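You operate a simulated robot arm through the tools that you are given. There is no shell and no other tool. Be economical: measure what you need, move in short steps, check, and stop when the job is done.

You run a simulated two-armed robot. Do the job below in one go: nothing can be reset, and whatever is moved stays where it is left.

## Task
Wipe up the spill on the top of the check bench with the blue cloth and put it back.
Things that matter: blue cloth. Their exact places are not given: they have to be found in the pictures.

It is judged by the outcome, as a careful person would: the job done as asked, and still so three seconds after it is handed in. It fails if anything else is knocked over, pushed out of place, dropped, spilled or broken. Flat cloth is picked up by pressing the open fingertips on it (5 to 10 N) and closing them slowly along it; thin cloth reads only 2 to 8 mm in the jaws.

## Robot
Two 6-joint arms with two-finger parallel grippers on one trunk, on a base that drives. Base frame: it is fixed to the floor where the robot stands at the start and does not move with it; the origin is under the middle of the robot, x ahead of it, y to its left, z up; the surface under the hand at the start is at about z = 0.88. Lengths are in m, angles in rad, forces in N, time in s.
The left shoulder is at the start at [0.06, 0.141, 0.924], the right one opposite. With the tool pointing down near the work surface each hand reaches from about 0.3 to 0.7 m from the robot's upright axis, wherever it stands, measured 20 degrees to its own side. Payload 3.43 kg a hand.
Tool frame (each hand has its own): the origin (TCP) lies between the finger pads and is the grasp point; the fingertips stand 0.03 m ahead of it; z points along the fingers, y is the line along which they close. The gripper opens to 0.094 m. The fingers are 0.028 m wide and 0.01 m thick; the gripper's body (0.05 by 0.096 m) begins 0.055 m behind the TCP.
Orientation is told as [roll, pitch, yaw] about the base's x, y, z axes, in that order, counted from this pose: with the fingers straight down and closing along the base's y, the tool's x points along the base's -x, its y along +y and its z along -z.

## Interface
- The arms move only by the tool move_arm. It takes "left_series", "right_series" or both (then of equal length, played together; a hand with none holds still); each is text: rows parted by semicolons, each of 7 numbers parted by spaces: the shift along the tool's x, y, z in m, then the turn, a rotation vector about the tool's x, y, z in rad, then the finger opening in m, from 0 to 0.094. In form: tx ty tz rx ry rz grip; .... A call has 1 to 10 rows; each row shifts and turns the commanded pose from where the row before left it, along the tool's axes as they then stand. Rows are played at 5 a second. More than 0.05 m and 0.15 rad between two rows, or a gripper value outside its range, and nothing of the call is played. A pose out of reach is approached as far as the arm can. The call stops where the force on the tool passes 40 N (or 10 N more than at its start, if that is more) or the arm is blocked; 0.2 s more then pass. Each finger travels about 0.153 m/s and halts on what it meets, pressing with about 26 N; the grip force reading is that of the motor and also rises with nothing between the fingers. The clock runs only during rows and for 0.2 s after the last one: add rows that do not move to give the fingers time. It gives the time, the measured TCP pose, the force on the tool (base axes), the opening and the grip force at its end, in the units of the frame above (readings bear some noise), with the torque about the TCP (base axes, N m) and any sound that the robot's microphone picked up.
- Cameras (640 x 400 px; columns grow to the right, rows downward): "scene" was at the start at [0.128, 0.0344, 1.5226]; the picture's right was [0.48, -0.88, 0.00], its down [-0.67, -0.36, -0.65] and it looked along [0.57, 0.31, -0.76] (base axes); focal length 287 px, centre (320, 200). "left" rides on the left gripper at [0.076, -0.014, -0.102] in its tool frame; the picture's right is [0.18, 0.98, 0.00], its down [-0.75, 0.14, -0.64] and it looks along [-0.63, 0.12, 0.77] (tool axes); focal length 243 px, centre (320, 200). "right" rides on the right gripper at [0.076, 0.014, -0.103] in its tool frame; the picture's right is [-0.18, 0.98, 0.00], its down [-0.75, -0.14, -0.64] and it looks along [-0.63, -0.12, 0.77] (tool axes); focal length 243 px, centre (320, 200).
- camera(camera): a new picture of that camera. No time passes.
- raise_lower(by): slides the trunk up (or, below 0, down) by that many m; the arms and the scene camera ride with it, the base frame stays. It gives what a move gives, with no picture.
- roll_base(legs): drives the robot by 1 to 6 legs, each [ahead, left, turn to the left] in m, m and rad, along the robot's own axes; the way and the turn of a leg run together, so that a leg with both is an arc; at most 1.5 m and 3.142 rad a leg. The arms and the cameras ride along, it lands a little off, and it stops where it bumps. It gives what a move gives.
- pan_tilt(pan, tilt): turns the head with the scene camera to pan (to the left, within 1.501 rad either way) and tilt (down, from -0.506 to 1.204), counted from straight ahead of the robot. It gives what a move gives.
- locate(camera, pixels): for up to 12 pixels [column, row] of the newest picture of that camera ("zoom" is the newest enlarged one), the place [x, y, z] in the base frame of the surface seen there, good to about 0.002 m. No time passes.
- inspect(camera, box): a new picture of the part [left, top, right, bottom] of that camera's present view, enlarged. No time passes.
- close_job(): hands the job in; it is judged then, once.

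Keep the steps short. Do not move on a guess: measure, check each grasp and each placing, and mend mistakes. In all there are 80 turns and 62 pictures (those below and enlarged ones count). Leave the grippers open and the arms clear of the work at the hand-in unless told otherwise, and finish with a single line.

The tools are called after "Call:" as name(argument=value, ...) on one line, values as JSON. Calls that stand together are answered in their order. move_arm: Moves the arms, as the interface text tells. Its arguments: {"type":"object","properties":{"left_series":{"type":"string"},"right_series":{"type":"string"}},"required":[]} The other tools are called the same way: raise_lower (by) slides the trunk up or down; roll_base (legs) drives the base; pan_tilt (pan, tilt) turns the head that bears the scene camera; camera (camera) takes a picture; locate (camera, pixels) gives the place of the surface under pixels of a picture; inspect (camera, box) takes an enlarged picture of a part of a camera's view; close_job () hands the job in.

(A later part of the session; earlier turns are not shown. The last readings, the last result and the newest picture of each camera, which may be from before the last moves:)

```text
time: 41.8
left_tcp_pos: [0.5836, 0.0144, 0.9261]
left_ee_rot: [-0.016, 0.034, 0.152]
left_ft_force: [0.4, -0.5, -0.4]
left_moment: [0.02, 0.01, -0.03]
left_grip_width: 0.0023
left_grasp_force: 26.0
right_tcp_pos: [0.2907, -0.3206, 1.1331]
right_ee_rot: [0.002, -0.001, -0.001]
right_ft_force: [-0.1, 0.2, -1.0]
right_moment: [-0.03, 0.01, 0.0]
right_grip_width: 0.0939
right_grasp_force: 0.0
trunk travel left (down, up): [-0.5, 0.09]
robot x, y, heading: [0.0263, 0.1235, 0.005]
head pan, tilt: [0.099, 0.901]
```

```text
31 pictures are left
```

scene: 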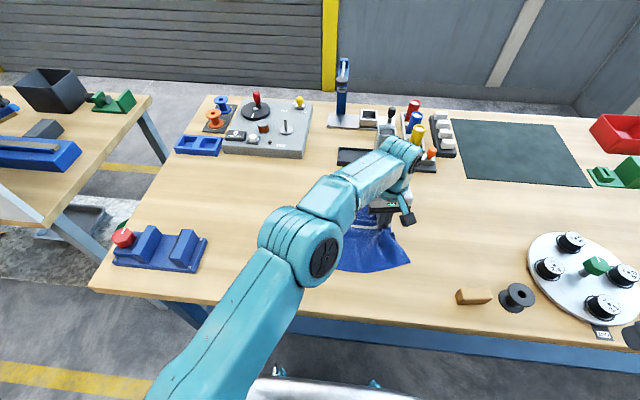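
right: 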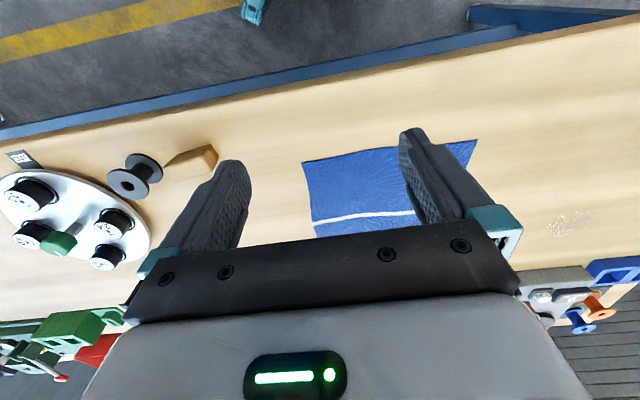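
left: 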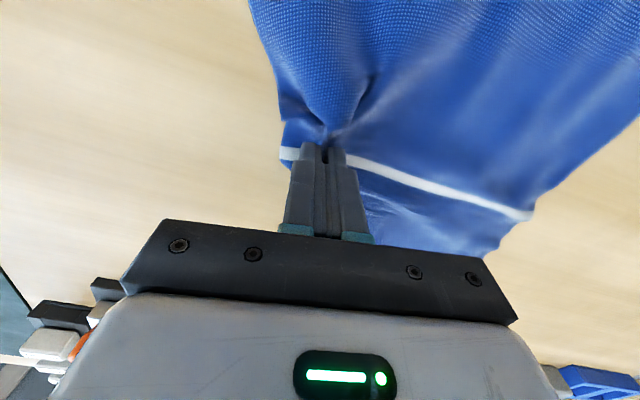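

The hand is at (0.584, 0.014) with the cloth in place. I'll lower it, open slowly, and lift away.

Call:
move_arm(left_series="0 0 0.012 0 0 0 0; 0 0 0.002 0 0 0 0; 0 0 0 0 0 0 0.012; 0 0 0 0 0 0 0.024; 0 0 0 0 0 0 0.036; 0 0 0 0 0 0 0.05; 0 0 0 0 0 0 0.05")

Call:
move_arm(left_series="0 0 -0.02 0 0 0 0.06; 0 0 -0.04 0 0 0 0.06; 0 0 -0.045 0 0 0 0.06; 0 0 -0.045 0 0 0 0.06; 0.01 0.045 0 0 0 0 0.06; 0.01 0.045 0 0 0 0 0.06; 0.01 0.045 0 0 0 0 0.06; 0.01 0.045 0 0 0 0 0.06; 0.01 0.045 0 0 0 0 0.06; 0.01 0.045 0 0 0 0 0.06")

Call:
inspect(camera="scene", box=[160, 80, 480, 320])

```text
time: 43.4
left_tcp_pos: [0.5824, 0.0138, 0.912]
left_ee_rot: [-0.013, 0.031, 0.153]
left_ft_force: [-0.3, 0.4, 1.4]
left_moment: [0.02, 0.0, 0.01]
left_grip_width: 0.0501
left_grasp_force: 0.1
right_tcp_pos: [0.2907, -0.3208, 1.1323]
right_ee_rot: [0.0, 0.001, 0.0]
right_ft_force: [0.6, -0.5, 0.2]
right_moment: [-0.02, -0.01, -0.03]
right_grip_width: 0.0941
right_grasp_force: 0.0
trunk travel left (down, up): [-0.5, 0.09]
robot x, y, heading: [0.021, 0.1204, 0.004]
head pan, tilt: [0.099, 0.901]
```

```text
time: 45.8
left_tcp_pos: [0.5904, 0.0663, 1.0555]
left_ee_rot: [-0.02, 0.048, 0.219]
left_ft_force: [-0.3, -0.6, 0.3]
left_moment: [-0.03, 0.02, 0.0]
left_grip_width: 0.0599
left_grasp_force: 0.0
left hand out of reach, approached as far as the arm can: row 4, 5, 6, 7, 8, 9, 10
right_tcp_pos: [0.2909, -0.3216, 1.1317]
right_ee_rot: [0.0, 0.002, -0.001]
right_ft_force: [-1.0, -0.3, 0.9]
right_moment: [0.01, -0.03, 0.02]
right_grip_width: 0.094
right_grasp_force: 0.1
trunk travel left (down, up): [-0.5, 0.09]
robot x, y, heading: [0.0236, 0.1216, -0.001]
head pan, tilt: [0.099, 0.901]
stopped in row 10 (left hand): the arm was blocked; the commanded pose is now the measured one
```

```text
1.67 times, centred on (320, 200) of scene
```

zoom: 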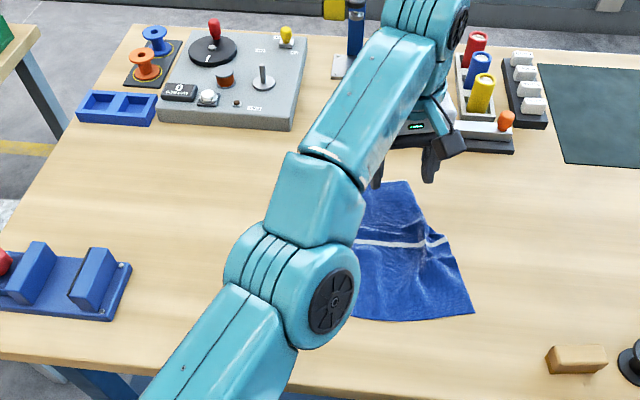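

The cloth is released and lying near its old place. The left arm is at a joint limit, so I'll move it left and untwist it slowly for a clear view.

Call:
move_arm(left_series="0.015 0.04 0 0 0 0.05 0.06; 0.015 0.04 0 0 0 0.05 0.06; 0.015 0.04 0 0 0 0.05 0.06; 0.015 0.04 0 0 0 0.05 0.06; 0.01 0.04 -0.01 0 0 0 0.06; 0.01 0.04 -0.02 0 0 0 0.06; 0.01 0.04 -0.02 0 0 0 0.06")

Call:
inspect(camera="scene", box=[220, 120, 460, 300])

```text
time: 47.4
left_tcp_pos: [0.586, 0.2957, 1.1645]
left_ee_rot: [-0.026, 0.046, 0.011]
left_ft_force: [0.1, 0.1, -0.7]
left_moment: [0.01, 0.05, 0.02]
left_grip_width: 0.0597
left_grasp_force: 0.1
left hand out of reach, approached as far as the arm can: row 1, 2, 3, 4, 5
right_tcp_pos: [0.2908, -0.3198, 1.1329]
right_ee_rot: [-0.001, 0.001, 0.0]
right_ft_force: [-1.1, 1.2, -0.1]
right_moment: [-0.02, 0.01, -0.02]
right_grip_width: 0.0939
right_grasp_force: 0.1
trunk travel left (down, up): [-0.5, 0.09]
robot x, y, heading: [0.0227, 0.1215, -0.002]
head pan, tilt: [0.099, 0.901]
```

```text
2.22 times, centred on (340, 210) of scene
```

zoom: 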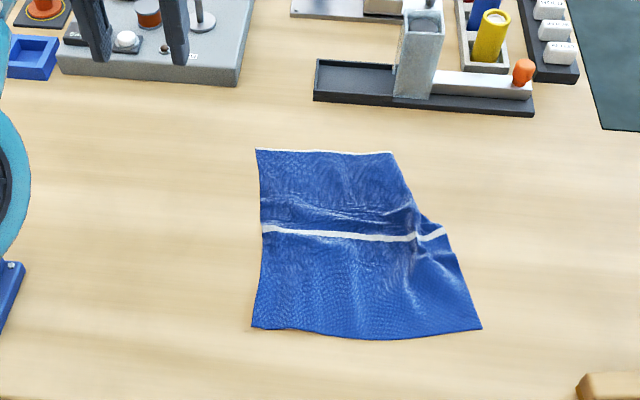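

Only the right edge is a bit gathered, and the left edge has unfolded. I'll measure the corners against the starting ones.

Call:
locate(camera="zoom", pixels=[[257, 151], [391, 154], [446, 230], [480, 327], [253, 326], [263, 230], [417, 237], [420, 205], [418, 255], [360, 240]])

Call:
inspect(camera="scene", box=[310, 180, 410, 275])

Call:
camera(camera="scene")

```text
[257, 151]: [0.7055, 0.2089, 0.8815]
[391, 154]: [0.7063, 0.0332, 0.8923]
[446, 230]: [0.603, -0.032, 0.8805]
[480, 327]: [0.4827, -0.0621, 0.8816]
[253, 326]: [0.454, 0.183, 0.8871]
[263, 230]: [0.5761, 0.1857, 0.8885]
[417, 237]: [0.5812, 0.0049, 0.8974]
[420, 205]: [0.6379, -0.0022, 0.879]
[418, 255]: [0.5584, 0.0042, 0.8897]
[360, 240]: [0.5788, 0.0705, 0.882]
```

```text
4.21 times, centred on (360, 228) of scene
```

zoom: 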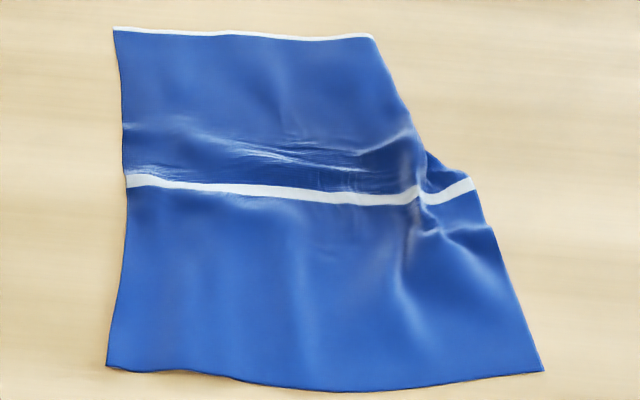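

```text
27 pictures are left
```

scene: 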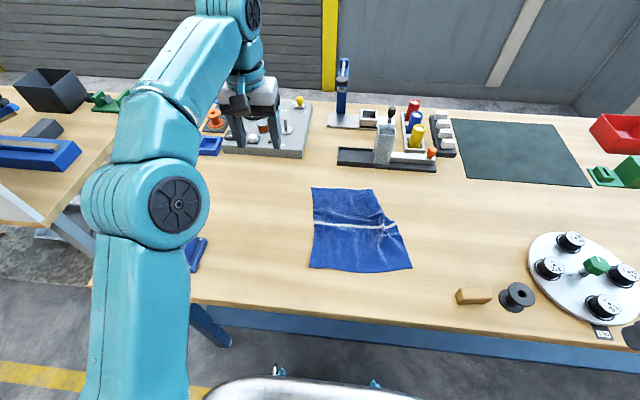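

The cloth sits within about 2 cm of its first place, but its far right strip (about 7 cm) is folded under. I'll straighten that with the right hand. First the left arm moves further away, the right hand goes over (0.665, 0.05), and I check the spill spot.

Call:
move_arm(left_series="0.03 0.035 0 0 0 0 0.094; 0.03 0.035 0 0 0 0 0.094; 0.03 0.035 0 0 0 0 0.094; 0.03 0.035 0 0 0 0 0.094; 0.03 0.02 0 0 0 0 0.094; 0.03 0.02 0 0 0 0 0.094")

Call:
move_arm(right_series="-0.034 0.034 0 0 0 0 0.06; -0.034 0.034 0 0 0 0 0.06; -0.034 0.034 0 0 0 0 0.06; -0.034 0.034 0 0 0 0 0.06; -0.034 0.034 0 0 0 0 0.06; -0.034 0.034 0 0 0 0 0.06; -0.034 0.034 0 0 0 0 0.06; -0.034 0.034 0 0 0 0 0.06; -0.034 0.034 0 0 0 0 0.06; -0.034 0.034 0 0 0 0 0.06")

Call:
move_arm(right_series="-0.035 0.03 0 0 0 0 0.04; 0 0 0.045 0 0 0 0.04; 0 0 0.045 0 0 0 0.04; 0 0 0.045 0 0 0 0.04; 0 0 0.035 0 0 0 0.04; 0 0 0 0 0 0 0.04")

Call:
camera(camera="right")

Call:
inspect(camera="scene", box=[160, 120, 400, 280])

```text
time: 48.8
left_tcp_pos: [0.4012, 0.4741, 1.1653]
left_ee_rot: [-0.026, 0.041, 0.012]
left_ft_force: [-0.8, -0.6, -0.1]
left_moment: [-0.02, -0.02, 0.03]
left_grip_width: 0.0939
left_grasp_force: 0.0
right_tcp_pos: [0.2889, -0.3187, 1.1333]
right_ee_rot: [0.0, -0.003, 0.0]
right_ft_force: [0.0, -0.2, 0.2]
right_moment: [-0.04, -0.04, 0.02]
right_grip_width: 0.094
right_grasp_force: 0.0
trunk travel left (down, up): [-0.5, 0.09]
robot x, y, heading: [0.0245, 0.1186, 0.004]
head pan, tilt: [0.099, 0.901]
```

```text
time: 51.0
left_tcp_pos: [0.4053, 0.4747, 1.1655]
left_ee_rot: [-0.026, 0.045, 0.013]
left_ft_force: [0.3, 0.6, -0.6]
left_moment: [0.0, 0.05, 0.0]
left_grip_width: 0.0938
left_grasp_force: 0.0
right_tcp_pos: [0.6224, 0.0205, 1.1235]
right_ee_rot: [-0.002, 0.004, 0.0]
right_ft_force: [0.3, -0.1, 0.0]
right_moment: [-0.01, 0.02, -0.01]
right_grip_width: 0.0602
right_grasp_force: 0.0
right hand out of reach, approached as far as the arm can: row 10
trunk travel left (down, up): [-0.5, 0.09]
robot x, y, heading: [0.0262, 0.1217, 0.004]
head pan, tilt: [0.099, 0.901]
```

```text
time: 52.4
left_tcp_pos: [0.4043, 0.4732, 1.1654]
left_ee_rot: [-0.026, 0.044, 0.011]
left_ft_force: [0.4, 0.3, 0.1]
left_moment: [-0.01, 0.0, 0.01]
left_grip_width: 0.0941
left_grasp_force: 0.0
right_tcp_pos: [0.6204, 0.0323, 0.9503]
right_ee_rot: [0.001, 0.0, 0.001]
right_ft_force: [1.2, 1.0, 0.2]
right_moment: [-0.05, -0.01, 0.02]
right_grip_width: 0.0402
right_grasp_force: 0.0
right hand out of reach, approached as far as the arm can: row 1
trunk travel left (down, up): [-0.5, 0.09]
robot x, y, heading: [0.0195, 0.1236, 0.003]
head pan, tilt: [0.099, 0.901]
```

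```text
26 pictures are left
```

right: 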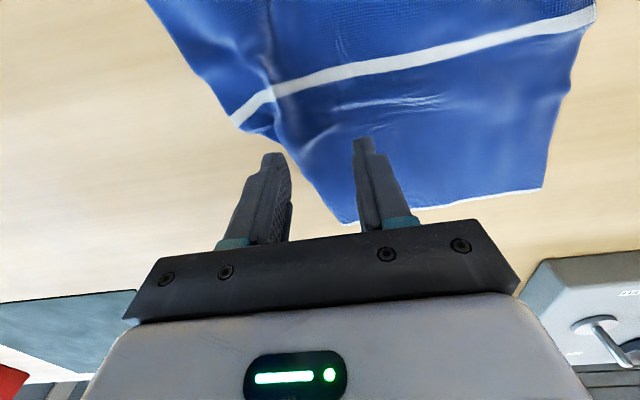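

```text
2.50 times, centred on (280, 200) of scene
```

zoom: 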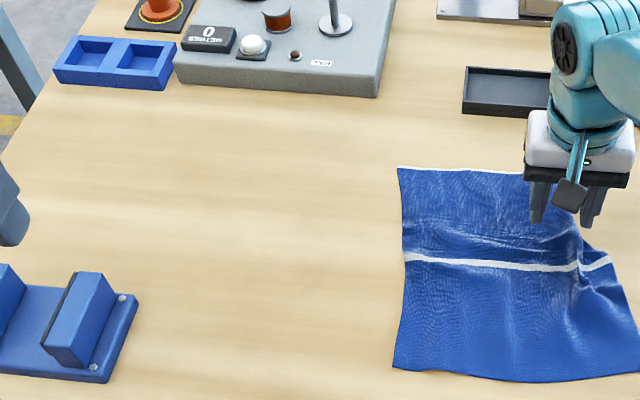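

The spill spot is clean. I'll move the hand to (0.66, 0.045), just inside the folded-under edge.

Call:
move_arm(right_series="-0.04 0.012 0 0 0 0 0.04; 0 0 0.025 0 0 0 0.04; 0 0 0 0 0 0 0.04")

Call:
camera(camera="right")

```text
time: 53.2
left_tcp_pos: [0.4045, 0.4747, 1.164]
left_ee_rot: [-0.027, 0.042, 0.015]
left_ft_force: [-0.5, 0.4, -0.8]
left_moment: [-0.08, 0.03, 0.02]
left_grip_width: 0.0938
left_grasp_force: 0.0
right_tcp_pos: [0.6602, 0.0459, 0.9251]
right_ee_rot: [-0.001, 0.001, 0.0]
right_ft_force: [0.5, -0.3, 0.0]
right_moment: [-0.03, 0.0, 0.05]
right_grip_width: 0.0401
right_grasp_force: 0.1
trunk travel left (down, up): [-0.5, 0.09]
robot x, y, heading: [0.0242, 0.1249, 0.005]
head pan, tilt: [0.099, 0.901]
```

```text
24 pictures are left
```

right: 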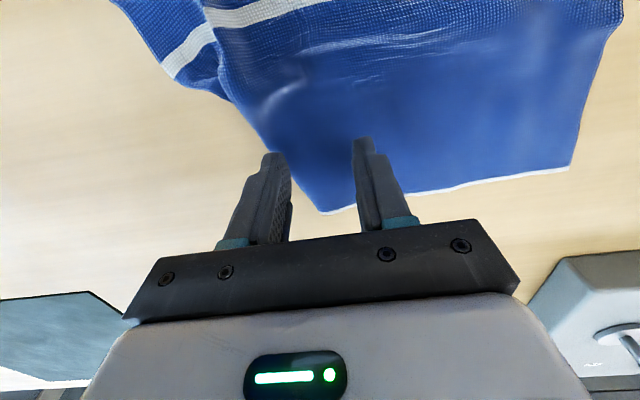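

One finger is off the fold edge. I'll shift 2 cm left so both are on cloth, and lower to contact.

Call:
move_arm(right_series="0 0.02 0 0 0 0 0.04; 0 0 0.01 0 0 0 0.04; 0 0 0.003 0 0 0 0.04; 0 0 0 0 0 0 0.04")

```text
time: 54.2
left_tcp_pos: [0.4044, 0.4741, 1.1655]
left_ee_rot: [-0.026, 0.043, 0.014]
left_ft_force: [0.2, -0.2, -0.1]
left_moment: [0.01, 0.01, 0.0]
left_grip_width: 0.0938
left_grasp_force: 0.2
right_tcp_pos: [0.6616, 0.0643, 0.9133]
right_ee_rot: [0.001, -0.001, 0.0]
right_ft_force: [-1.3, 0.1, 5.9]
right_moment: [-0.13, 0.11, -0.01]
right_grip_width: 0.0399
right_grasp_force: 0.0
trunk travel left (down, up): [-0.5, 0.09]
robot x, y, heading: [0.021, 0.1207, -0.0]
head pan, tilt: [0.099, 0.901]
```

It reads about 6 N at first contact. I'll close slowly and look.

Call:
move_arm(right_series="0 0 0 0 0 0 0.034; 0 0 0 0 0 0 0.027; 0 0 0 0 0 0 0.02; 0 0 0 0 0 0 0.013; 0 0 0 0 0 0 0.006; 0 0 0 0 0 0 0; 0 0 0 0 0 0 0; 0 0 -0.04 0 0 0 0; 0 0 -0.02 0 0 0 0")

Call:
camera(camera="right")

Call:
inspect(camera="scene", box=[280, 150, 440, 290])

```text
time: 56.2
left_tcp_pos: [0.4039, 0.4735, 1.1656]
left_ee_rot: [-0.026, 0.045, 0.012]
left_ft_force: [-0.3, 0.3, 0.0]
left_moment: [0.0, 0.04, -0.01]
left_grip_width: 0.094
left_grasp_force: 0.0
right_tcp_pos: [0.6618, 0.0647, 0.9714]
right_ee_rot: [0.002, -0.001, 0.0]
right_ft_force: [0.9, 0.1, -1.4]
right_moment: [0.01, 0.03, -0.01]
right_grip_width: 0.0022
right_grasp_force: 25.9
trunk travel left (down, up): [-0.5, 0.09]
robot x, y, heading: [0.0227, 0.1225, 0.007]
head pan, tilt: [0.099, 0.901]
```

```text
23 pictures are left
```

right: 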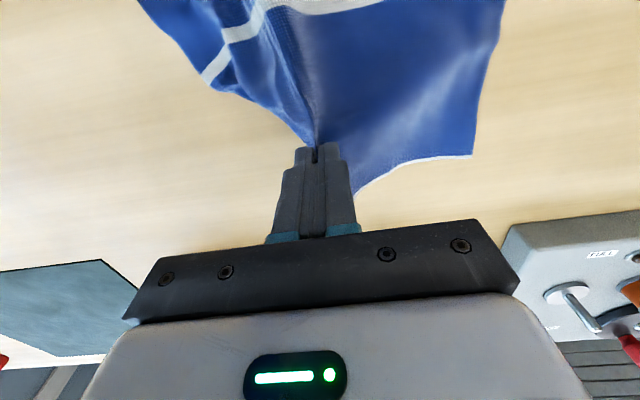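

```text
2.86 times, centred on (360, 220) of scene
```

zoom: 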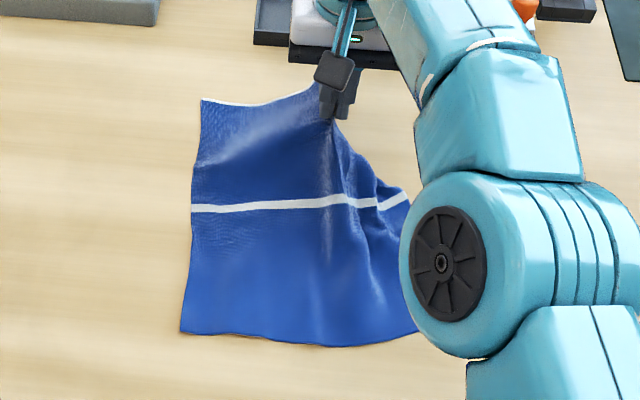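

The far right part is now lifted and the folded strip hangs. I'll lift 4 cm more, swing right, then lower while moving left so the strip lays out to the right.

Call:
move_arm(right_series="0 -0.02 -0.04 0 0 0 0; 0 -0.035 0 0 0 0 0; 0 0 0 0 0 0 0; 0 0 0 0 0 0 0; 0 0.012 0.02 0 0 0 0; 0 0.012 0.02 0 0 0 0; 0 0.01 0.02 0 0 0 0; 0 0.008 0.02 0 0 0 0; 0 0.003 0.018 0 0 0 0; 0 0 0 0 0 0 0")

Call:
camera(camera="right")

Call:
inspect(camera="scene", box=[280, 150, 440, 290])

```text
time: 58.4
left_tcp_pos: [0.4035, 0.4751, 1.1651]
left_ee_rot: [-0.025, 0.043, 0.014]
left_ft_force: [-0.3, 0.2, -0.8]
left_moment: [0.01, -0.01, -0.03]
left_grip_width: 0.0939
left_grasp_force: 0.1
right_tcp_pos: [0.66, 0.0538, 0.9149]
right_ee_rot: [-0.001, 0.0, 0.0]
right_ft_force: [0.7, -0.5, 0.2]
right_moment: [0.0, -0.02, 0.01]
right_grip_width: 0.0023
right_grasp_force: 25.7
trunk travel left (down, up): [-0.5, 0.09]
robot x, y, heading: [0.0229, 0.1231, 0.002]
head pan, tilt: [0.099, 0.901]
```

```text
21 pictures are left
```

right: 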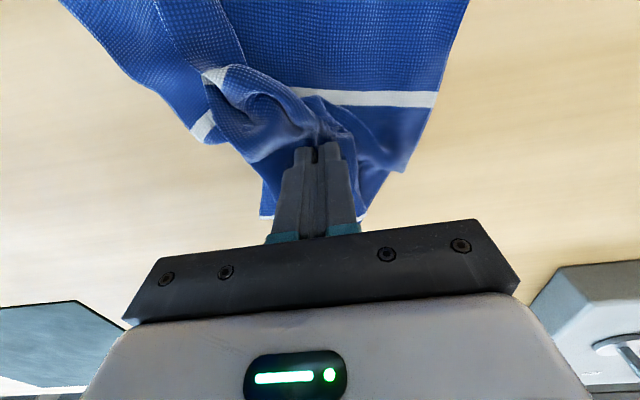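

```text
2.86 times, centred on (360, 220) of scene
```

zoom: 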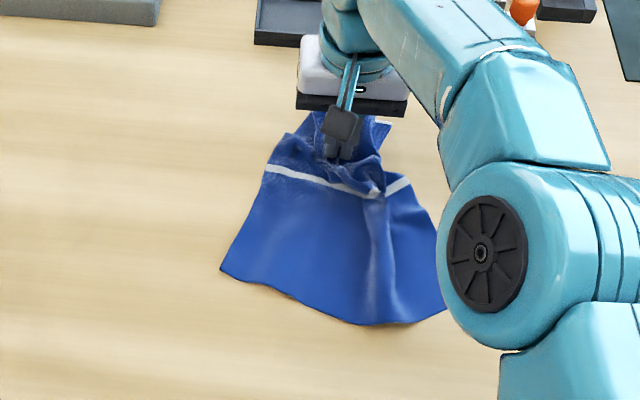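

The strip came out on the right, but the left side was pulled in. I'll release by opening slowly, lift off and look.

Call:
move_arm(right_series="0 0 0.003 0 0 0 0; 0 0 0 0 0 0 0.015; 0 0 0 0 0 0 0.03; 0 0 0 0 0 0 0.045; 0 0 0 0 0 0 0.06; 0 0 -0.02 0 0 0 0.06; 0 0 -0.045 0 0 0 0.06; 0 0 -0.045 0 0 0 0.06; 0.02 0 -0.04 0 0 0 0.06; 0.03 0 -0.03 0 0 0 0.06")

Call:
move_arm(right_series="0.025 -0.042 0 0 0 0 0.06; 0.025 -0.042 0 0 0 0 0.06; 0.025 -0.042 0 0 0 0 0.06; 0.025 -0.042 0 0 0 0 0.06; 0.025 -0.042 0 0 0 0 0.06; 0.025 -0.042 0 0 0 0 0.06; 0.02 -0.042 0 0 0 0 0.06")

Call:
inspect(camera="scene", box=[280, 150, 440, 290])

```text
time: 60.6
left_tcp_pos: [0.4023, 0.4739, 1.1657]
left_ee_rot: [-0.028, 0.042, 0.014]
left_ft_force: [-0.4, -0.4, -0.3]
left_moment: [-0.03, -0.01, -0.01]
left_grip_width: 0.0939
left_grasp_force: 0.2
right_tcp_pos: [0.5983, 0.0514, 1.0908]
right_ee_rot: [-0.001, 0.001, 0.0]
right_ft_force: [0.1, -0.3, 0.3]
right_moment: [-0.01, -0.03, 0.0]
right_grip_width: 0.0598
right_grasp_force: 0.0
right hand out of reach, approached as far as the arm can: row 8
trunk travel left (down, up): [-0.5, 0.09]
robot x, y, heading: [0.0231, 0.1264, 0.002]
head pan, tilt: [0.099, 0.901]
```

```text
time: 62.2
left_tcp_pos: [0.4032, 0.4736, 1.1656]
left_ee_rot: [-0.024, 0.041, 0.014]
left_ft_force: [0.9, 0.5, -0.5]
left_moment: [-0.02, 0.01, -0.02]
left_grip_width: 0.0938
left_grasp_force: 0.1
right_tcp_pos: [0.4314, -0.2438, 1.0894]
right_ee_rot: [0.004, 0.0, 0.002]
right_ft_force: [0.4, -0.2, -0.6]
right_moment: [-0.01, 0.0, 0.0]
right_grip_width: 0.0598
right_grasp_force: 0.0
trunk travel left (down, up): [-0.5, 0.09]
robot x, y, heading: [0.0208, 0.1236, 0.003]
head pan, tilt: [0.099, 0.901]
```

```text
2.86 times, centred on (360, 220) of scene
```

zoom: 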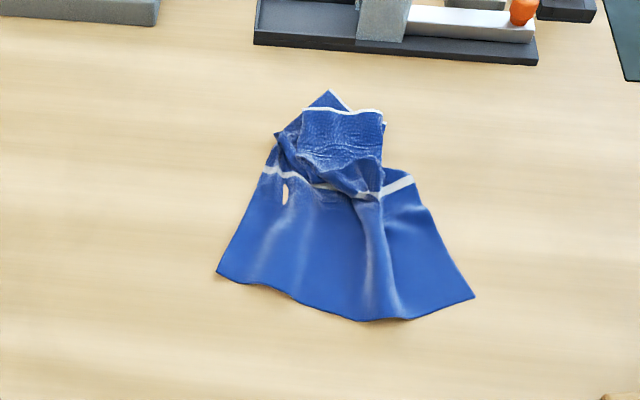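

That made it worse: the far half is bunched. I'll straighten it by pulling the two far corners out with one hand each. I'll measure first.

Call:
locate(camera="zoom", pixels=[[328, 92], [275, 134], [384, 115], [304, 110], [340, 125], [218, 273], [472, 297], [265, 170], [412, 180], [285, 195], [350, 175], [320, 145]])

Call:
inspect(camera="scene", box=[335, 165, 400, 225])

```text
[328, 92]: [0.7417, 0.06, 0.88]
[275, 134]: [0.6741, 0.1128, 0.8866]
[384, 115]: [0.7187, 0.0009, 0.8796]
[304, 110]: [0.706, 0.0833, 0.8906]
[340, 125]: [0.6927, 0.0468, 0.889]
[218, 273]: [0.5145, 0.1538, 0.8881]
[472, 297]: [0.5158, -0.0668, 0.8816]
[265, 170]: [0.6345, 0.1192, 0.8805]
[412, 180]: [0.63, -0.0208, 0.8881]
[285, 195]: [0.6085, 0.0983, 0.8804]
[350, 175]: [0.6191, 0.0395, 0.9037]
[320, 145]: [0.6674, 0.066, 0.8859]
```

```text
6.67 times, centred on (368, 195) of scene
```

zoom: 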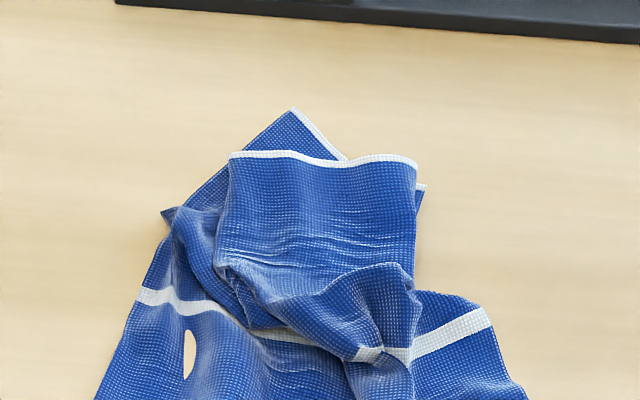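

I'll unfold it the proper way. I'll hold both near corners, which are single-layer, one in each hand, lift the cloth so it hangs free, and lay it down far edge first. First I drive ahead 0.05 and right 0.033, so both arms are centred on it.

Call:
roll_base(legs=[[0.05, -0.033, 0]])

```text
time: 63.5
left_tcp_pos: [0.4508, 0.4405, 1.1673]
left_ee_rot: [-0.025, 0.039, 0.015]
left_ft_force: [-1.0, -0.2, -0.9]
left_moment: [0.01, -0.02, 0.01]
left_grip_width: 0.0942
left_grasp_force: 0.1
right_tcp_pos: [0.4809, -0.2767, 1.0894]
right_ee_rot: [0.003, -0.002, 0.002]
right_ft_force: [-0.9, 0.2, 0.6]
right_moment: [0.02, 0.0, 0.04]
right_grip_width: 0.06
right_grasp_force: 0.2
trunk travel left (down, up): [-0.5, 0.09]
robot x, y, heading: [0.0779, 0.0907, 0.002]
head pan, tilt: [0.099, 0.901]
```

Now both hands go over the near corners: left to (0.535, 0.122), right to (0.535, -0.033). Then both descend to about z 0.945.

Call:
move_arm(left_series="-0.0106 -0.0398 0 -0.025 -0.04 0.015 0.06; -0.0106 -0.0398 0 0 0 0 0.05; -0.0106 -0.0398 0 0 0 0 0.03; -0.0106 -0.0398 0 0 0 0 0.03; -0.0106 -0.0398 0 0 0 0 0.03; -0.0106 -0.0398 0 0 0 0 0.03; -0.0106 -0.0398 0 0 0 0 0.03; -0.0106 -0.0398 0 0 0 0 0.03; 0 0 0 0 0 0 0.03", right_series="-0.0069 0.0304 0 0 0 0 0.06; -0.0069 0.0304 0 0 0 0 0.05; -0.0069 0.0304 0 0 0 0 0.03; -0.0069 0.0304 0 0 0 0 0.03; -0.0069 0.0304 0 0 0 0 0.03; -0.0069 0.0304 0 0 0 0 0.03; -0.0069 0.0304 0 0 0 0 0.03; -0.0069 0.0304 0 0 0 0 0.03; 0 0 0 0 0 0 0.03")

Call:
move_arm(left_series="0 0 0.044 0 0 0 0.03; 0 0 0.044 0 0 0 0.03; 0 0 0.044 0 0 0 0.03; 0 0 0.044 0 0 0 0.03; 0 0 0.044 0 0 0 0.03; 0 0 0 0 0 0 0.03", right_series="0 0 0.029 0 0 0 0.03; 0 0 0.029 0 0 0 0.03; 0 0 0.029 0 0 0 0.03; 0 0 0.029 0 0 0 0.03; 0 0 0.029 0 0 0 0.03; 0 0 0 0 0 0 0.03")

Call:
inspect(camera="scene", box=[240, 160, 440, 320])

Call:
camera(camera="left")

Call:
camera(camera="right")

```text
time: 65.5
left_tcp_pos: [0.538, 0.1241, 1.1659]
left_ee_rot: [-0.002, 0.001, 0.0]
left_ft_force: [0.4, -0.2, 0.0]
left_moment: [-0.02, 0.0, -0.01]
left_grip_width: 0.0301
left_grasp_force: 0.0
right_tcp_pos: [0.5366, -0.0287, 1.0894]
right_ee_rot: [0.001, -0.002, 0.002]
right_ft_force: [0.3, 0.3, 0.1]
right_moment: [-0.01, -0.02, 0.0]
right_grip_width: 0.0301
right_grasp_force: 0.1
trunk travel left (down, up): [-0.5, 0.09]
robot x, y, heading: [0.0758, 0.0922, 0.002]
head pan, tilt: [0.099, 0.901]
```

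```text
time: 66.9
left_tcp_pos: [0.5344, 0.1228, 0.946]
left_ee_rot: [-0.001, 0.001, 0.0]
left_ft_force: [0.2, -0.8, 0.2]
left_moment: [-0.01, -0.03, -0.03]
left_grip_width: 0.03
left_grasp_force: 0.0
right_tcp_pos: [0.5341, -0.0328, 0.9453]
right_ee_rot: [-0.001, -0.002, 0.003]
right_ft_force: [-0.5, 0.4, -0.3]
right_moment: [0.0, -0.02, -0.01]
right_grip_width: 0.0298
right_grasp_force: 0.2
trunk travel left (down, up): [-0.5, 0.09]
robot x, y, heading: [0.0768, 0.0854, 0.001]
head pan, tilt: [0.099, 0.901]
```

```text
2.50 times, centred on (340, 240) of scene
```

zoom: 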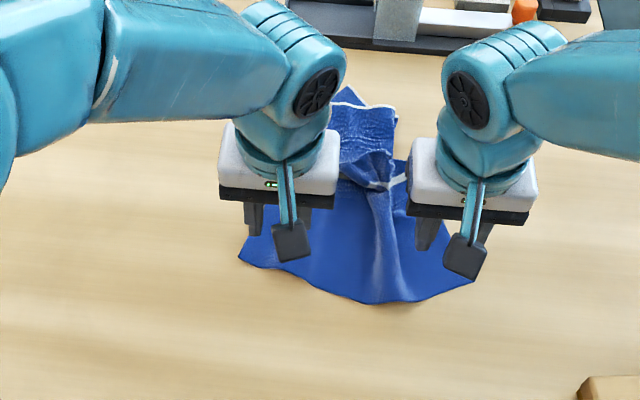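

```text
16 pictures are left
```

left: 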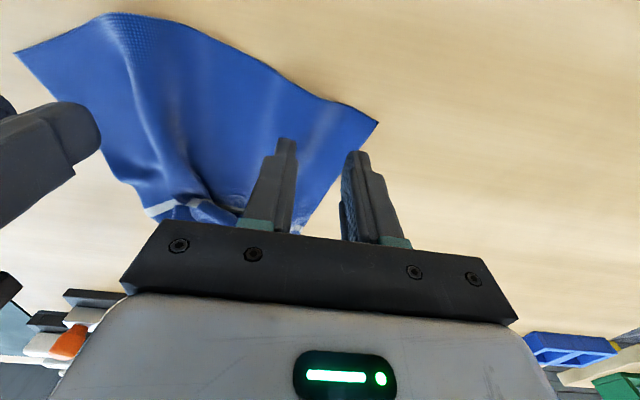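

```text
15 pictures are left
```

right: 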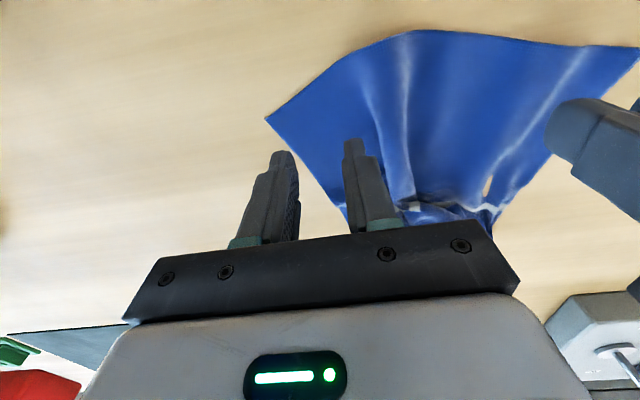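

Both outer fingers are close to the cloth edges. I'll shift each hand 8 mm inward and 8 mm ahead, and lower to just above contact.

Call:
move_arm(left_series="-0.008 -0.008 0.015 0 0 0 0.03; 0 0 0.017 0 0 0 0.03; 0 0 0.001 0 0 0 0.03; 0 0 0.001 0 0 0 0.03; 0 0 0 0 0 0 0.03", right_series="-0.008 0.008 0.015 0 0 0 0.03; 0 0 0.017 0 0 0 0.03; 0 0 0.001 0 0 0 0.03; 0 0 0.001 0 0 0 0.03; 0 0 0 0 0 0 0.03")

```text
time: 68.1
left_tcp_pos: [0.5449, 0.115, 0.9117]
left_ee_rot: [-0.002, 0.002, -0.001]
left_ft_force: [-0.7, -0.1, 0.9]
left_moment: [0.01, 0.03, -0.01]
left_grip_width: 0.0298
left_grasp_force: 0.0
right_tcp_pos: [0.5437, -0.0236, 0.9109]
right_ee_rot: [0.001, -0.001, 0.0]
right_ft_force: [-1.3, -0.1, 5.5]
right_moment: [-0.17, -0.03, 0.03]
right_grip_width: 0.0299
right_grasp_force: 0.1
trunk travel left (down, up): [-0.5, 0.09]
robot x, y, heading: [0.0767, 0.0898, 0.003]
head pan, tilt: [0.099, 0.901]
```

Right reads 5.5 N and left about 1 N. I'll lower left 1.5 mm and right 0.5 mm, then close both slowly.

Call:
move_arm(left_series="0 0 0.0015 0 0 0 0.03; 0 0 0 0 0 0 0.025; 0 0 0 0 0 0 0.019; 0 0 0 0 0 0 0.013; 0 0 0 0 0 0 0.007; 0 0 0 0 0 0 0.002; 0 0 0 0 0 0 0; 0 0 0 0 0 0 0", right_series="0 0 0.0005 0 0 0 0.03; 0 0 0 0 0 0 0.025; 0 0 0 0 0 0 0.019; 0 0 0 0 0 0 0.013; 0 0 0 0 0 0 0.007; 0 0 0 0 0 0 0.002; 0 0 0 0 0 0 0; 0 0 0 0 0 0 0")

Call:
move_arm(left_series="0 0 -0.04 0 0 0 0; 0 0 -0.04 0 0 0 0; 0 0 0 0 0 0 0", right_series="0 0 -0.04 0 0 0 0; 0 0 -0.04 0 0 0 0; 0 0 0 0 0 0 0")

Call:
inspect(camera="scene", box=[240, 160, 440, 320])

```text
time: 69.9
left_tcp_pos: [0.5441, 0.1164, 0.9112]
left_ee_rot: [-0.002, 0.0, 0.0]
left_ft_force: [1.7, 1.0, 15.8]
left_moment: [0.14, -0.01, 0.0]
left_grip_width: 0.0021
left_grasp_force: 26.4
right_tcp_pos: [0.5433, -0.0227, 0.911]
right_ee_rot: [0.001, -0.002, 0.004]
right_ft_force: [0.1, -1.9, 11.4]
right_moment: [-0.13, 0.03, 0.02]
right_grip_width: 0.0018
right_grasp_force: 26.2
trunk travel left (down, up): [-0.5, 0.09]
robot x, y, heading: [0.0752, 0.0893, 0.002]
head pan, tilt: [0.099, 0.901]
```

```text
time: 70.7
left_tcp_pos: [0.5463, 0.1141, 0.9867]
left_ee_rot: [-0.002, 0.001, 0.001]
left_ft_force: [0.4, 0.1, 0.0]
left_moment: [-0.01, 0.01, 0.01]
left_grip_width: 0.0019
left_grasp_force: 25.9
right_tcp_pos: [0.5471, -0.0233, 0.9883]
right_ee_rot: [0.002, 0.003, 0.001]
right_ft_force: [-0.1, -0.1, -0.1]
right_moment: [0.0, 0.04, 0.02]
right_grip_width: 0.0017
right_grasp_force: 25.8
trunk travel left (down, up): [-0.5, 0.09]
robot x, y, heading: [0.0754, 0.0883, 0.002]
head pan, tilt: [0.099, 0.901]
```

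```text
2.50 times, centred on (340, 240) of scene
```

zoom: 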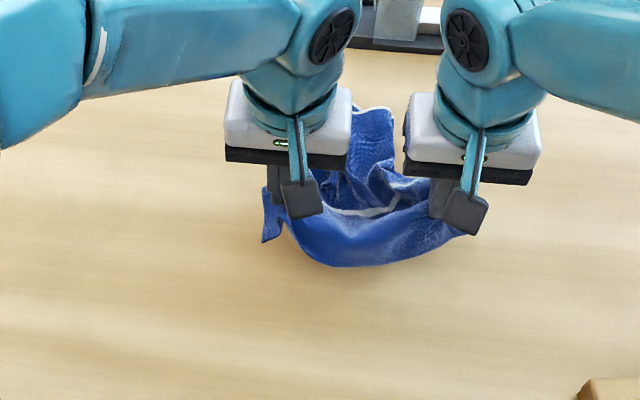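

Both hold. I'll spread them 2 cm each to take out the slack, then raise the arms 0.12 and the trunk 0.085 so the cloth hangs free.

Call:
move_arm(left_series="0 0.01 -0.03 0 0 0 0; 0 0.01 -0.03 0 0 0 0; 0 0 -0.03 0 0 0 0; 0 0 -0.03 0 0 0 0; 0 0 0 0 0 0 0", right_series="0 -0.01 -0.03 0 0 0 0; 0 -0.01 -0.03 0 0 0 0; 0 0 -0.03 0 0 0 0; 0 0 -0.03 0 0 0 0; 0 0 0 0 0 0 0")

Call:
raise_lower(by=0.085)

Call:
camera(camera="scene")

```text
time: 71.9
left_tcp_pos: [0.5454, 0.1336, 1.1103]
left_ee_rot: [-0.004, 0.002, 0.0]
left_ft_force: [0.3, -23.0, -0.6]
left_moment: [-0.64, -0.01, 0.12]
left_grip_width: 0.0024
left_grasp_force: 26.4
right_tcp_pos: [0.5454, -0.0423, 1.1108]
right_ee_rot: [0.003, -0.001, 0.001]
right_ft_force: [-0.3, 22.3, 0.3]
right_moment: [0.69, 0.05, -0.02]
right_grip_width: 0.0018
right_grasp_force: 26.0
trunk travel left (down, up): [-0.5, 0.09]
robot x, y, heading: [0.0795, 0.0862, 0.0]
head pan, tilt: [0.099, 0.901]
```

```text
time: 73.1
left_tcp_pos: [0.5465, 0.135, 1.1953]
left_ee_rot: [-0.004, 0.003, -0.001]
left_ft_force: [0.7, -23.0, -0.3]
left_moment: [-0.7, 0.01, 0.12]
left_grip_width: 0.0028
left_grasp_force: 26.4
right_tcp_pos: [0.5456, -0.0409, 1.1959]
right_ee_rot: [0.004, 0.001, 0.001]
right_ft_force: [-0.6, 22.9, -0.5]
right_moment: [0.71, 0.04, -0.05]
right_grip_width: 0.0021
right_grasp_force: 26.0
trunk travel left (down, up): [-0.585, 0.005]
robot x, y, heading: [0.0793, 0.0861, 0.006]
head pan, tilt: [0.099, 0.901]
```

```text
13 pictures are left
```

scene: 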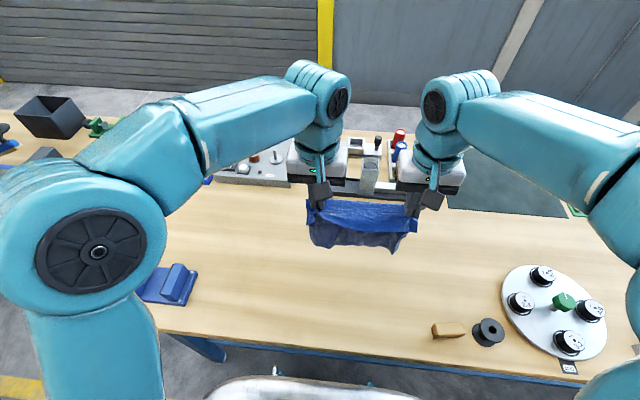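

The cloth is taut between the hands at 23 N. I'll ease 3 mm each and look at how it hangs.

Call:
move_arm(left_series="0 -0.003 0 0 0 0 0; 0 0 0 0 0 0 0", right_series="0 0.003 0 0 0 0 0; 0 0 0 0 0 0 0")

Call:
inspect(camera="scene", box=[290, 160, 450, 270])

```text
time: 73.7
left_tcp_pos: [0.5455, 0.1326, 1.1939]
left_ee_rot: [0.0, 0.004, 0.001]
left_ft_force: [0.3, -11.9, -0.4]
left_moment: [-0.38, 0.0, 0.07]
left_grip_width: 0.0024
left_grasp_force: 25.9
right_tcp_pos: [0.5452, -0.0391, 1.1952]
right_ee_rot: [0.0, -0.001, 0.001]
right_ft_force: [0.3, 11.3, -0.4]
right_moment: [0.38, 0.01, -0.02]
right_grip_width: 0.0017
right_grasp_force: 25.8
trunk travel left (down, up): [-0.585, 0.005]
robot x, y, heading: [0.0769, 0.0878, 0.004]
head pan, tilt: [0.099, 0.901]
```

```text
3.64 times, centred on (370, 215) of scene
```

zoom: 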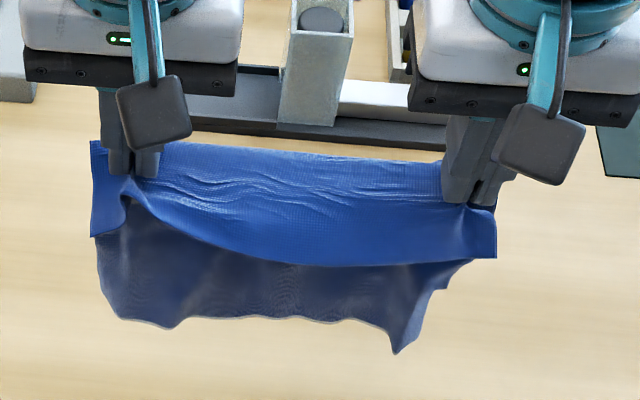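

The cloth now hangs unfolded, with a short flap on the robot side. I'll measure the height of its bottom edge.

Call:
locate(camera="zoom", pixels=[[120, 315], [250, 315], [395, 350], [280, 262], [310, 40], [100, 230], [490, 255]])

```text
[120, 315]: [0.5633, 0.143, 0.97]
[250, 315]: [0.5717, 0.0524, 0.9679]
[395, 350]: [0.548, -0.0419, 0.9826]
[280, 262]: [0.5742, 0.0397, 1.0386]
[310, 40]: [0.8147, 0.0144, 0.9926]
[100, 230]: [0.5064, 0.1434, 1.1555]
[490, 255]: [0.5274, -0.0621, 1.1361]
```

The bottom edge hangs at z 0.968. I'll carry the cloth forward to x≈0.69 at z≈1.13, just clear of the table and ahead of the tray.

Call:
move_arm(left_series="-0.029 0 0.013 0 0 0 0; -0.029 0 0.013 0 0 0 0; -0.029 0 0.013 0 0 0 0; -0.029 0 0.013 0 0 0 0; -0.029 0 0.012 0 0 0 0; 0 0 0 0 0 0 0; 0 0 0 0 0 0 0; 0 0 0 0 0 0 0", right_series="-0.029 0 0.013 0 0 0 0; -0.029 0 0.013 0 0 0 0; -0.029 0 0.013 0 0 0 0; -0.029 0 0.013 0 0 0 0; -0.029 0 0.012 0 0 0 0; 0 0 0 0 0 0 0; 0 0 0 0 0 0 0; 0 0 0 0 0 0 0")

Call:
inspect(camera="scene", box=[270, 130, 470, 270])

```text
time: 75.5
left_tcp_pos: [0.6908, 0.1322, 1.1308]
left_ee_rot: [-0.002, 0.002, -0.001]
left_ft_force: [0.4, -12.3, -0.3]
left_moment: [-0.37, -0.01, 0.09]
left_grip_width: 0.0022
left_grasp_force: 26.1
right_tcp_pos: [0.6908, -0.0404, 1.1316]
right_ee_rot: [0.001, 0.0, 0.001]
right_ft_force: [-0.9, 11.8, -0.1]
right_moment: [0.36, 0.02, -0.04]
right_grip_width: 0.0018
right_grasp_force: 26.1
trunk travel left (down, up): [-0.585, 0.005]
robot x, y, heading: [0.0762, 0.0873, 0.005]
head pan, tilt: [0.099, 0.901]
```

```text
2.86 times, centred on (370, 200) of scene
```

zoom: 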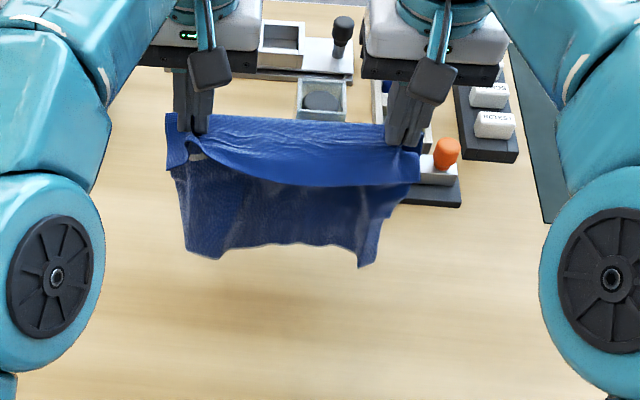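

Both arms reached it and the cloth hangs clear of everything. Now I lower it along an arc towards the robot, far edge first.

Call:
move_arm(left_series="0.012 0 0.03 0 0 0 0; 0.03 0 0.012 0 0 0 0; 0.028 0 0.013 0 0 0 0; 0.02 0 0.015 0 0 0 0; 0.019 0 0.016 0 0 0 0; 0.016 0 0.019 0 0 0 0; 0.015 0 0.02 0 0 0 0; 0.012 0 0.025 0 0 0 0; 0.007 0 0.021 0 0 0 0; 0 0 0 0 0 0 0", right_series="0.012 0 0.03 0 0 0 0; 0.03 0 0.012 0 0 0 0; 0.028 0 0.013 0 0 0 0; 0.02 0 0.015 0 0 0 0; 0.019 0 0.016 0 0 0 0; 0.016 0 0.019 0 0 0 0; 0.015 0 0.02 0 0 0 0; 0.012 0 0.025 0 0 0 0; 0.007 0 0.021 0 0 0 0; 0 0 0 0 0 0 0")

Call:
inspect(camera="scene", box=[270, 150, 470, 290])

```text
time: 77.7
left_tcp_pos: [0.5308, 0.1311, 0.9595]
left_ee_rot: [-0.001, 0.001, -0.001]
left_ft_force: [1.4, -7.6, -0.1]
left_moment: [-0.26, -0.04, 0.07]
left_grip_width: 0.002
left_grasp_force: 26.1
right_tcp_pos: [0.5312, -0.0403, 0.9601]
right_ee_rot: [0.001, -0.004, 0.0]
right_ft_force: [-0.1, 7.8, 1.0]
right_moment: [0.25, 0.0, -0.03]
right_grip_width: 0.0018
right_grasp_force: 26.4
trunk travel left (down, up): [-0.585, 0.005]
robot x, y, heading: [0.0764, 0.0914, 0.004]
head pan, tilt: [0.099, 0.901]
```

```text
2.86 times, centred on (370, 220) of scene
```

zoom: 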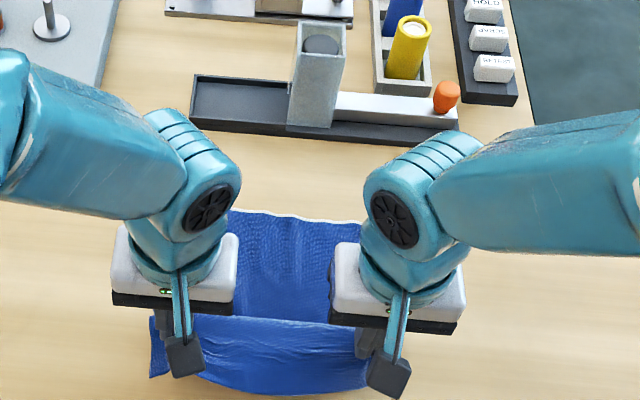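

The body is laid nicely, with the far edge flat and the near flap facing the robot. I'll lower the last 4.6 cm, nudging slightly ahead so the flap lies towards the robot, then open slowly and lift.

Call:
move_arm(left_series="0.01 0 0.02 0 0 0 0; -0.003 0 0.015 0 0 0 0; -0.004 0 0.011 0 0 0 0; 0 0 0.001 0 0 0 0; 0 0 0 0 0 0 0.01; 0 0 0 0 0 0 0.02; 0 0 0 0 0 0 0.03; 0 0 0 0 0 0 0.03", right_series="0.01 0 0.02 0 0 0 0; -0.003 0 0.015 0 0 0 0; -0.004 0 0.011 0 0 0 0; 0 0 0.001 0 0 0 0; 0 0 0 0 0 0 0.01; 0 0 0 0 0 0 0.02; 0 0 0 0 0 0 0.03; 0 0 0 0 0 0 0.03")

Call:
move_arm(left_series="0 0 -0.02 0 0 0 0.03; 0 0 -0.045 0 0 0 0.03; 0 0 -0.045 0 0 0 0.05; 0 0.03 -0.035 0 0 0 0.06; 0 0.045 0 0 0 0 0.094; 0 0.045 0 0 0 0 0.094; 0 0.045 0 0 0 0 0.094; 0 0.045 0 0 0 0 0.094; 0.02 0.045 0 0 0 0 0.094; 0.02 0.045 0 0 0 0 0.094", right_series="0 0 -0.02 0 0 0 0.03; 0 0 -0.045 0 0 0 0.03; 0 0 -0.045 0 0 0 0.05; 0 -0.03 -0.035 0 0 0 0.06; 0 -0.045 0 0 0 0 0.094; 0 -0.045 0 0 0 0 0.094; 0 -0.045 0 0 0 0 0.094; 0 -0.045 0 0 0 0 0.094; 0.02 -0.045 0 0 0 0 0.094; 0.02 -0.045 0 0 0 0 0.094")

Call:
inspect(camera="scene", box=[250, 140, 450, 290])

```text
time: 79.5
left_tcp_pos: [0.5296, 0.131, 0.9144]
left_ee_rot: [0.0, -0.001, 0.0]
left_ft_force: [-0.4, -3.5, 12.5]
left_moment: [0.12, -0.13, -0.03]
left_grip_width: 0.0282
left_grasp_force: 0.0
right_tcp_pos: [0.5287, -0.0375, 0.9136]
right_ee_rot: [0.001, -0.001, 0.002]
right_ft_force: [0.0, 1.0, -0.2]
right_moment: [0.02, 0.0, -0.01]
right_grip_width: 0.03
right_grasp_force: 0.0
trunk travel left (down, up): [-0.585, 0.005]
robot x, y, heading: [0.0759, 0.0877, 0.005]
head pan, tilt: [0.099, 0.901]
```

```text
time: 81.7
left_tcp_pos: [0.4849, 0.4335, 1.0581]
left_ee_rot: [-0.001, 0.003, 0.0]
left_ft_force: [0.1, -0.3, 0.1]
left_moment: [-0.01, -0.02, 0.01]
left_grip_width: 0.0944
left_grasp_force: 0.0
right_tcp_pos: [0.4885, -0.3378, 1.0585]
right_ee_rot: [0.004, 0.0, 0.003]
right_ft_force: [0.3, 0.1, -0.4]
right_moment: [0.0, -0.01, 0.03]
right_grip_width: 0.0939
right_grasp_force: 0.0
trunk travel left (down, up): [-0.585, 0.005]
robot x, y, heading: [0.0744, 0.0927, 0.004]
head pan, tilt: [0.099, 0.901]
```

```text
2.67 times, centred on (350, 215) of scene
```

zoom: 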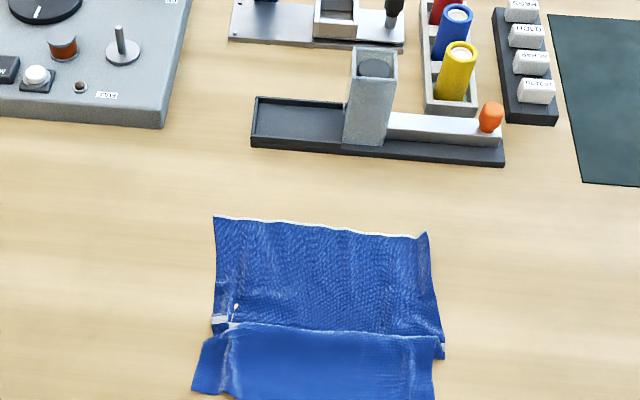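

The cloth now lies spread out. I'll take a full view and measure the corners.

Call:
camera(camera="scene")

Call:
inspect(camera="scene", box=[300, 210, 430, 310])

Call:
locate(camera="scene", pixels=[[331, 223], [409, 228], [365, 224], [330, 260], [415, 273], [324, 285], [411, 290], [368, 295], [370, 262], [365, 250]])

```text
8 pictures are left
```

scene: 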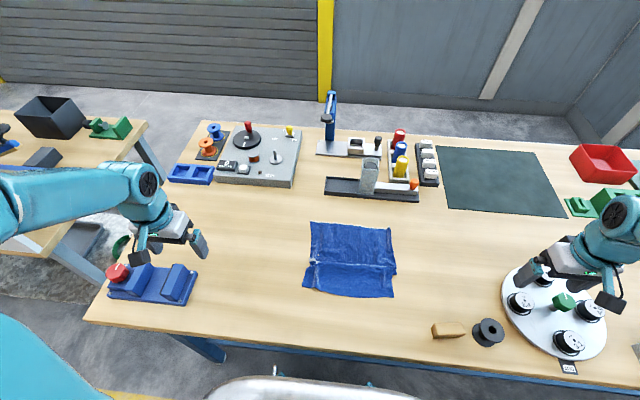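

```text
4.00 times, centred on (365, 260) of scene
```

zoom: 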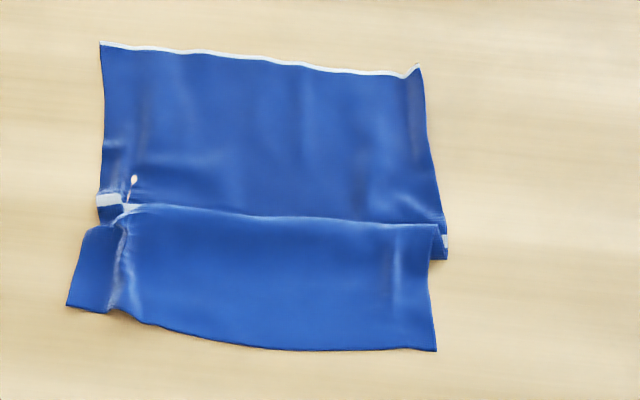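

```text
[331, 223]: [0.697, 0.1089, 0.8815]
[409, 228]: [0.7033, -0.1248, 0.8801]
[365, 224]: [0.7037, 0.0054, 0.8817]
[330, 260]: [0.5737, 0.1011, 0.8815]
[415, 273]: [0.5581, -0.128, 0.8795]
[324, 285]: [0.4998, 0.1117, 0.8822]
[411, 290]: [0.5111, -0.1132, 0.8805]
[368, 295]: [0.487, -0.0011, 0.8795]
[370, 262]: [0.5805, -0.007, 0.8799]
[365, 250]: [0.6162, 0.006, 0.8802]
```

I misread those pixels, so I'll locate the corners in the enlarged picture.

Call:
locate(camera="zoom", pixels=[[102, 45], [416, 70], [70, 303], [434, 348], [260, 345], [270, 213], [270, 225], [433, 230], [133, 181], [100, 200], [445, 245]])

```text
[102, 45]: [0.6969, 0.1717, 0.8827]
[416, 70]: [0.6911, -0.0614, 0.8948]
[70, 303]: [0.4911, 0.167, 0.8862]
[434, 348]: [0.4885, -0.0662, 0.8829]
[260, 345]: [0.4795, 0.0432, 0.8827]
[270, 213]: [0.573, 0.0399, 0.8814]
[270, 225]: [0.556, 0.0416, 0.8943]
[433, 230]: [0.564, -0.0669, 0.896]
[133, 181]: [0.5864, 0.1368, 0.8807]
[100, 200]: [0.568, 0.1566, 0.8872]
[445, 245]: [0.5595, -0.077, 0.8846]
```

The cloth lies at x 0.48–0.70, y -0.07–0.17, about 3.5 cm too far right and with a small Z-fold. I'll fix that by pressing lightly with open fingertips, left on the far half and right on the near half, and sliding it. First both hands go into position.

Call:
move_arm(left_series="-0.0204 -0.0404 0 0 0 0 0.05; -0.0204 -0.0404 0 0 0 0 0.05; -0.0204 -0.0404 0 0 0 0 0.05; -0.0204 -0.0404 0 0 0 0 0.05; -0.0204 -0.0404 0 0 0 0 0.05; -0.0204 -0.0404 0 0 0 0 0.05; -0.0204 -0.0404 0 0 0 0 0.05; -0.0204 -0.0404 0 0 0 0 0.05; 0 0 0 0 0 0 0.05", right_series="-0.0046 0.0423 0 0 0 0 0.05; -0.0046 0.0423 0 0 0 0 0.05; -0.0046 0.0423 0 0 0 0 0.05; -0.0046 0.0423 0 0 0 0 0.05; -0.0046 0.0423 0 0 0 0 0.05; -0.0046 0.0423 0 0 0 0 0.05; -0.0046 0.0423 0 0 0 0 0.05; -0.0046 0.0423 0 0 0 0 0.05; 0 0 0 0 0 0 0.05")

Call:
move_arm(left_series="0 0 0.045 0 0 0 0.05; 0 0 0.045 0 0 0 0.05; 0 0 0.038 0 0 0 0.05; 0 0 0.015 0 0 0 0.05; 0 0 0.002 0 0 0 0.05; 0 0 0 0 0 0 0.05", right_series="0 0 0.045 0 0 0 0.05; 0 0 0.045 0 0 0 0.05; 0 0 0.038 0 0 0 0.05; 0 0 0.015 0 0 0 0.05; 0 0 0.002 0 0 0 0.05; 0 0 0 0 0 0 0.05")

```text
time: 83.7
left_tcp_pos: [0.6529, 0.1086, 1.0576]
left_ee_rot: [-0.001, 0.0, 0.0]
left_ft_force: [-0.8, 0.0, 0.4]
left_moment: [-0.06, -0.03, -0.03]
left_grip_width: 0.0503
left_grasp_force: 0.0
right_tcp_pos: [0.5245, -0.0001, 1.0592]
right_ee_rot: [0.001, -0.001, 0.001]
right_ft_force: [-0.1, -0.3, 0.0]
right_moment: [-0.02, 0.0, 0.01]
right_grip_width: 0.0497
right_grasp_force: 0.1
trunk travel left (down, up): [-0.585, 0.005]
robot x, y, heading: [0.0772, 0.0894, 0.003]
head pan, tilt: [0.099, 0.901]
```

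```text
time: 85.1
left_tcp_pos: [0.6525, 0.1094, 0.9116]
left_ee_rot: [-0.001, 0.003, -0.001]
left_ft_force: [-0.9, -0.3, 0.1]
left_moment: [0.05, 0.01, -0.01]
left_grip_width: 0.0501
left_grasp_force: 0.1
right_tcp_pos: [0.5251, -0.0002, 0.9145]
right_ee_rot: [0.0, 0.001, -0.001]
right_ft_force: [-0.5, -0.3, 0.4]
right_moment: [-0.01, 0.0, -0.02]
right_grip_width: 0.0499
right_grasp_force: 0.1
trunk travel left (down, up): [-0.585, 0.005]
robot x, y, heading: [0.0729, 0.0923, 0.006]
head pan, tilt: [0.099, 0.901]
```

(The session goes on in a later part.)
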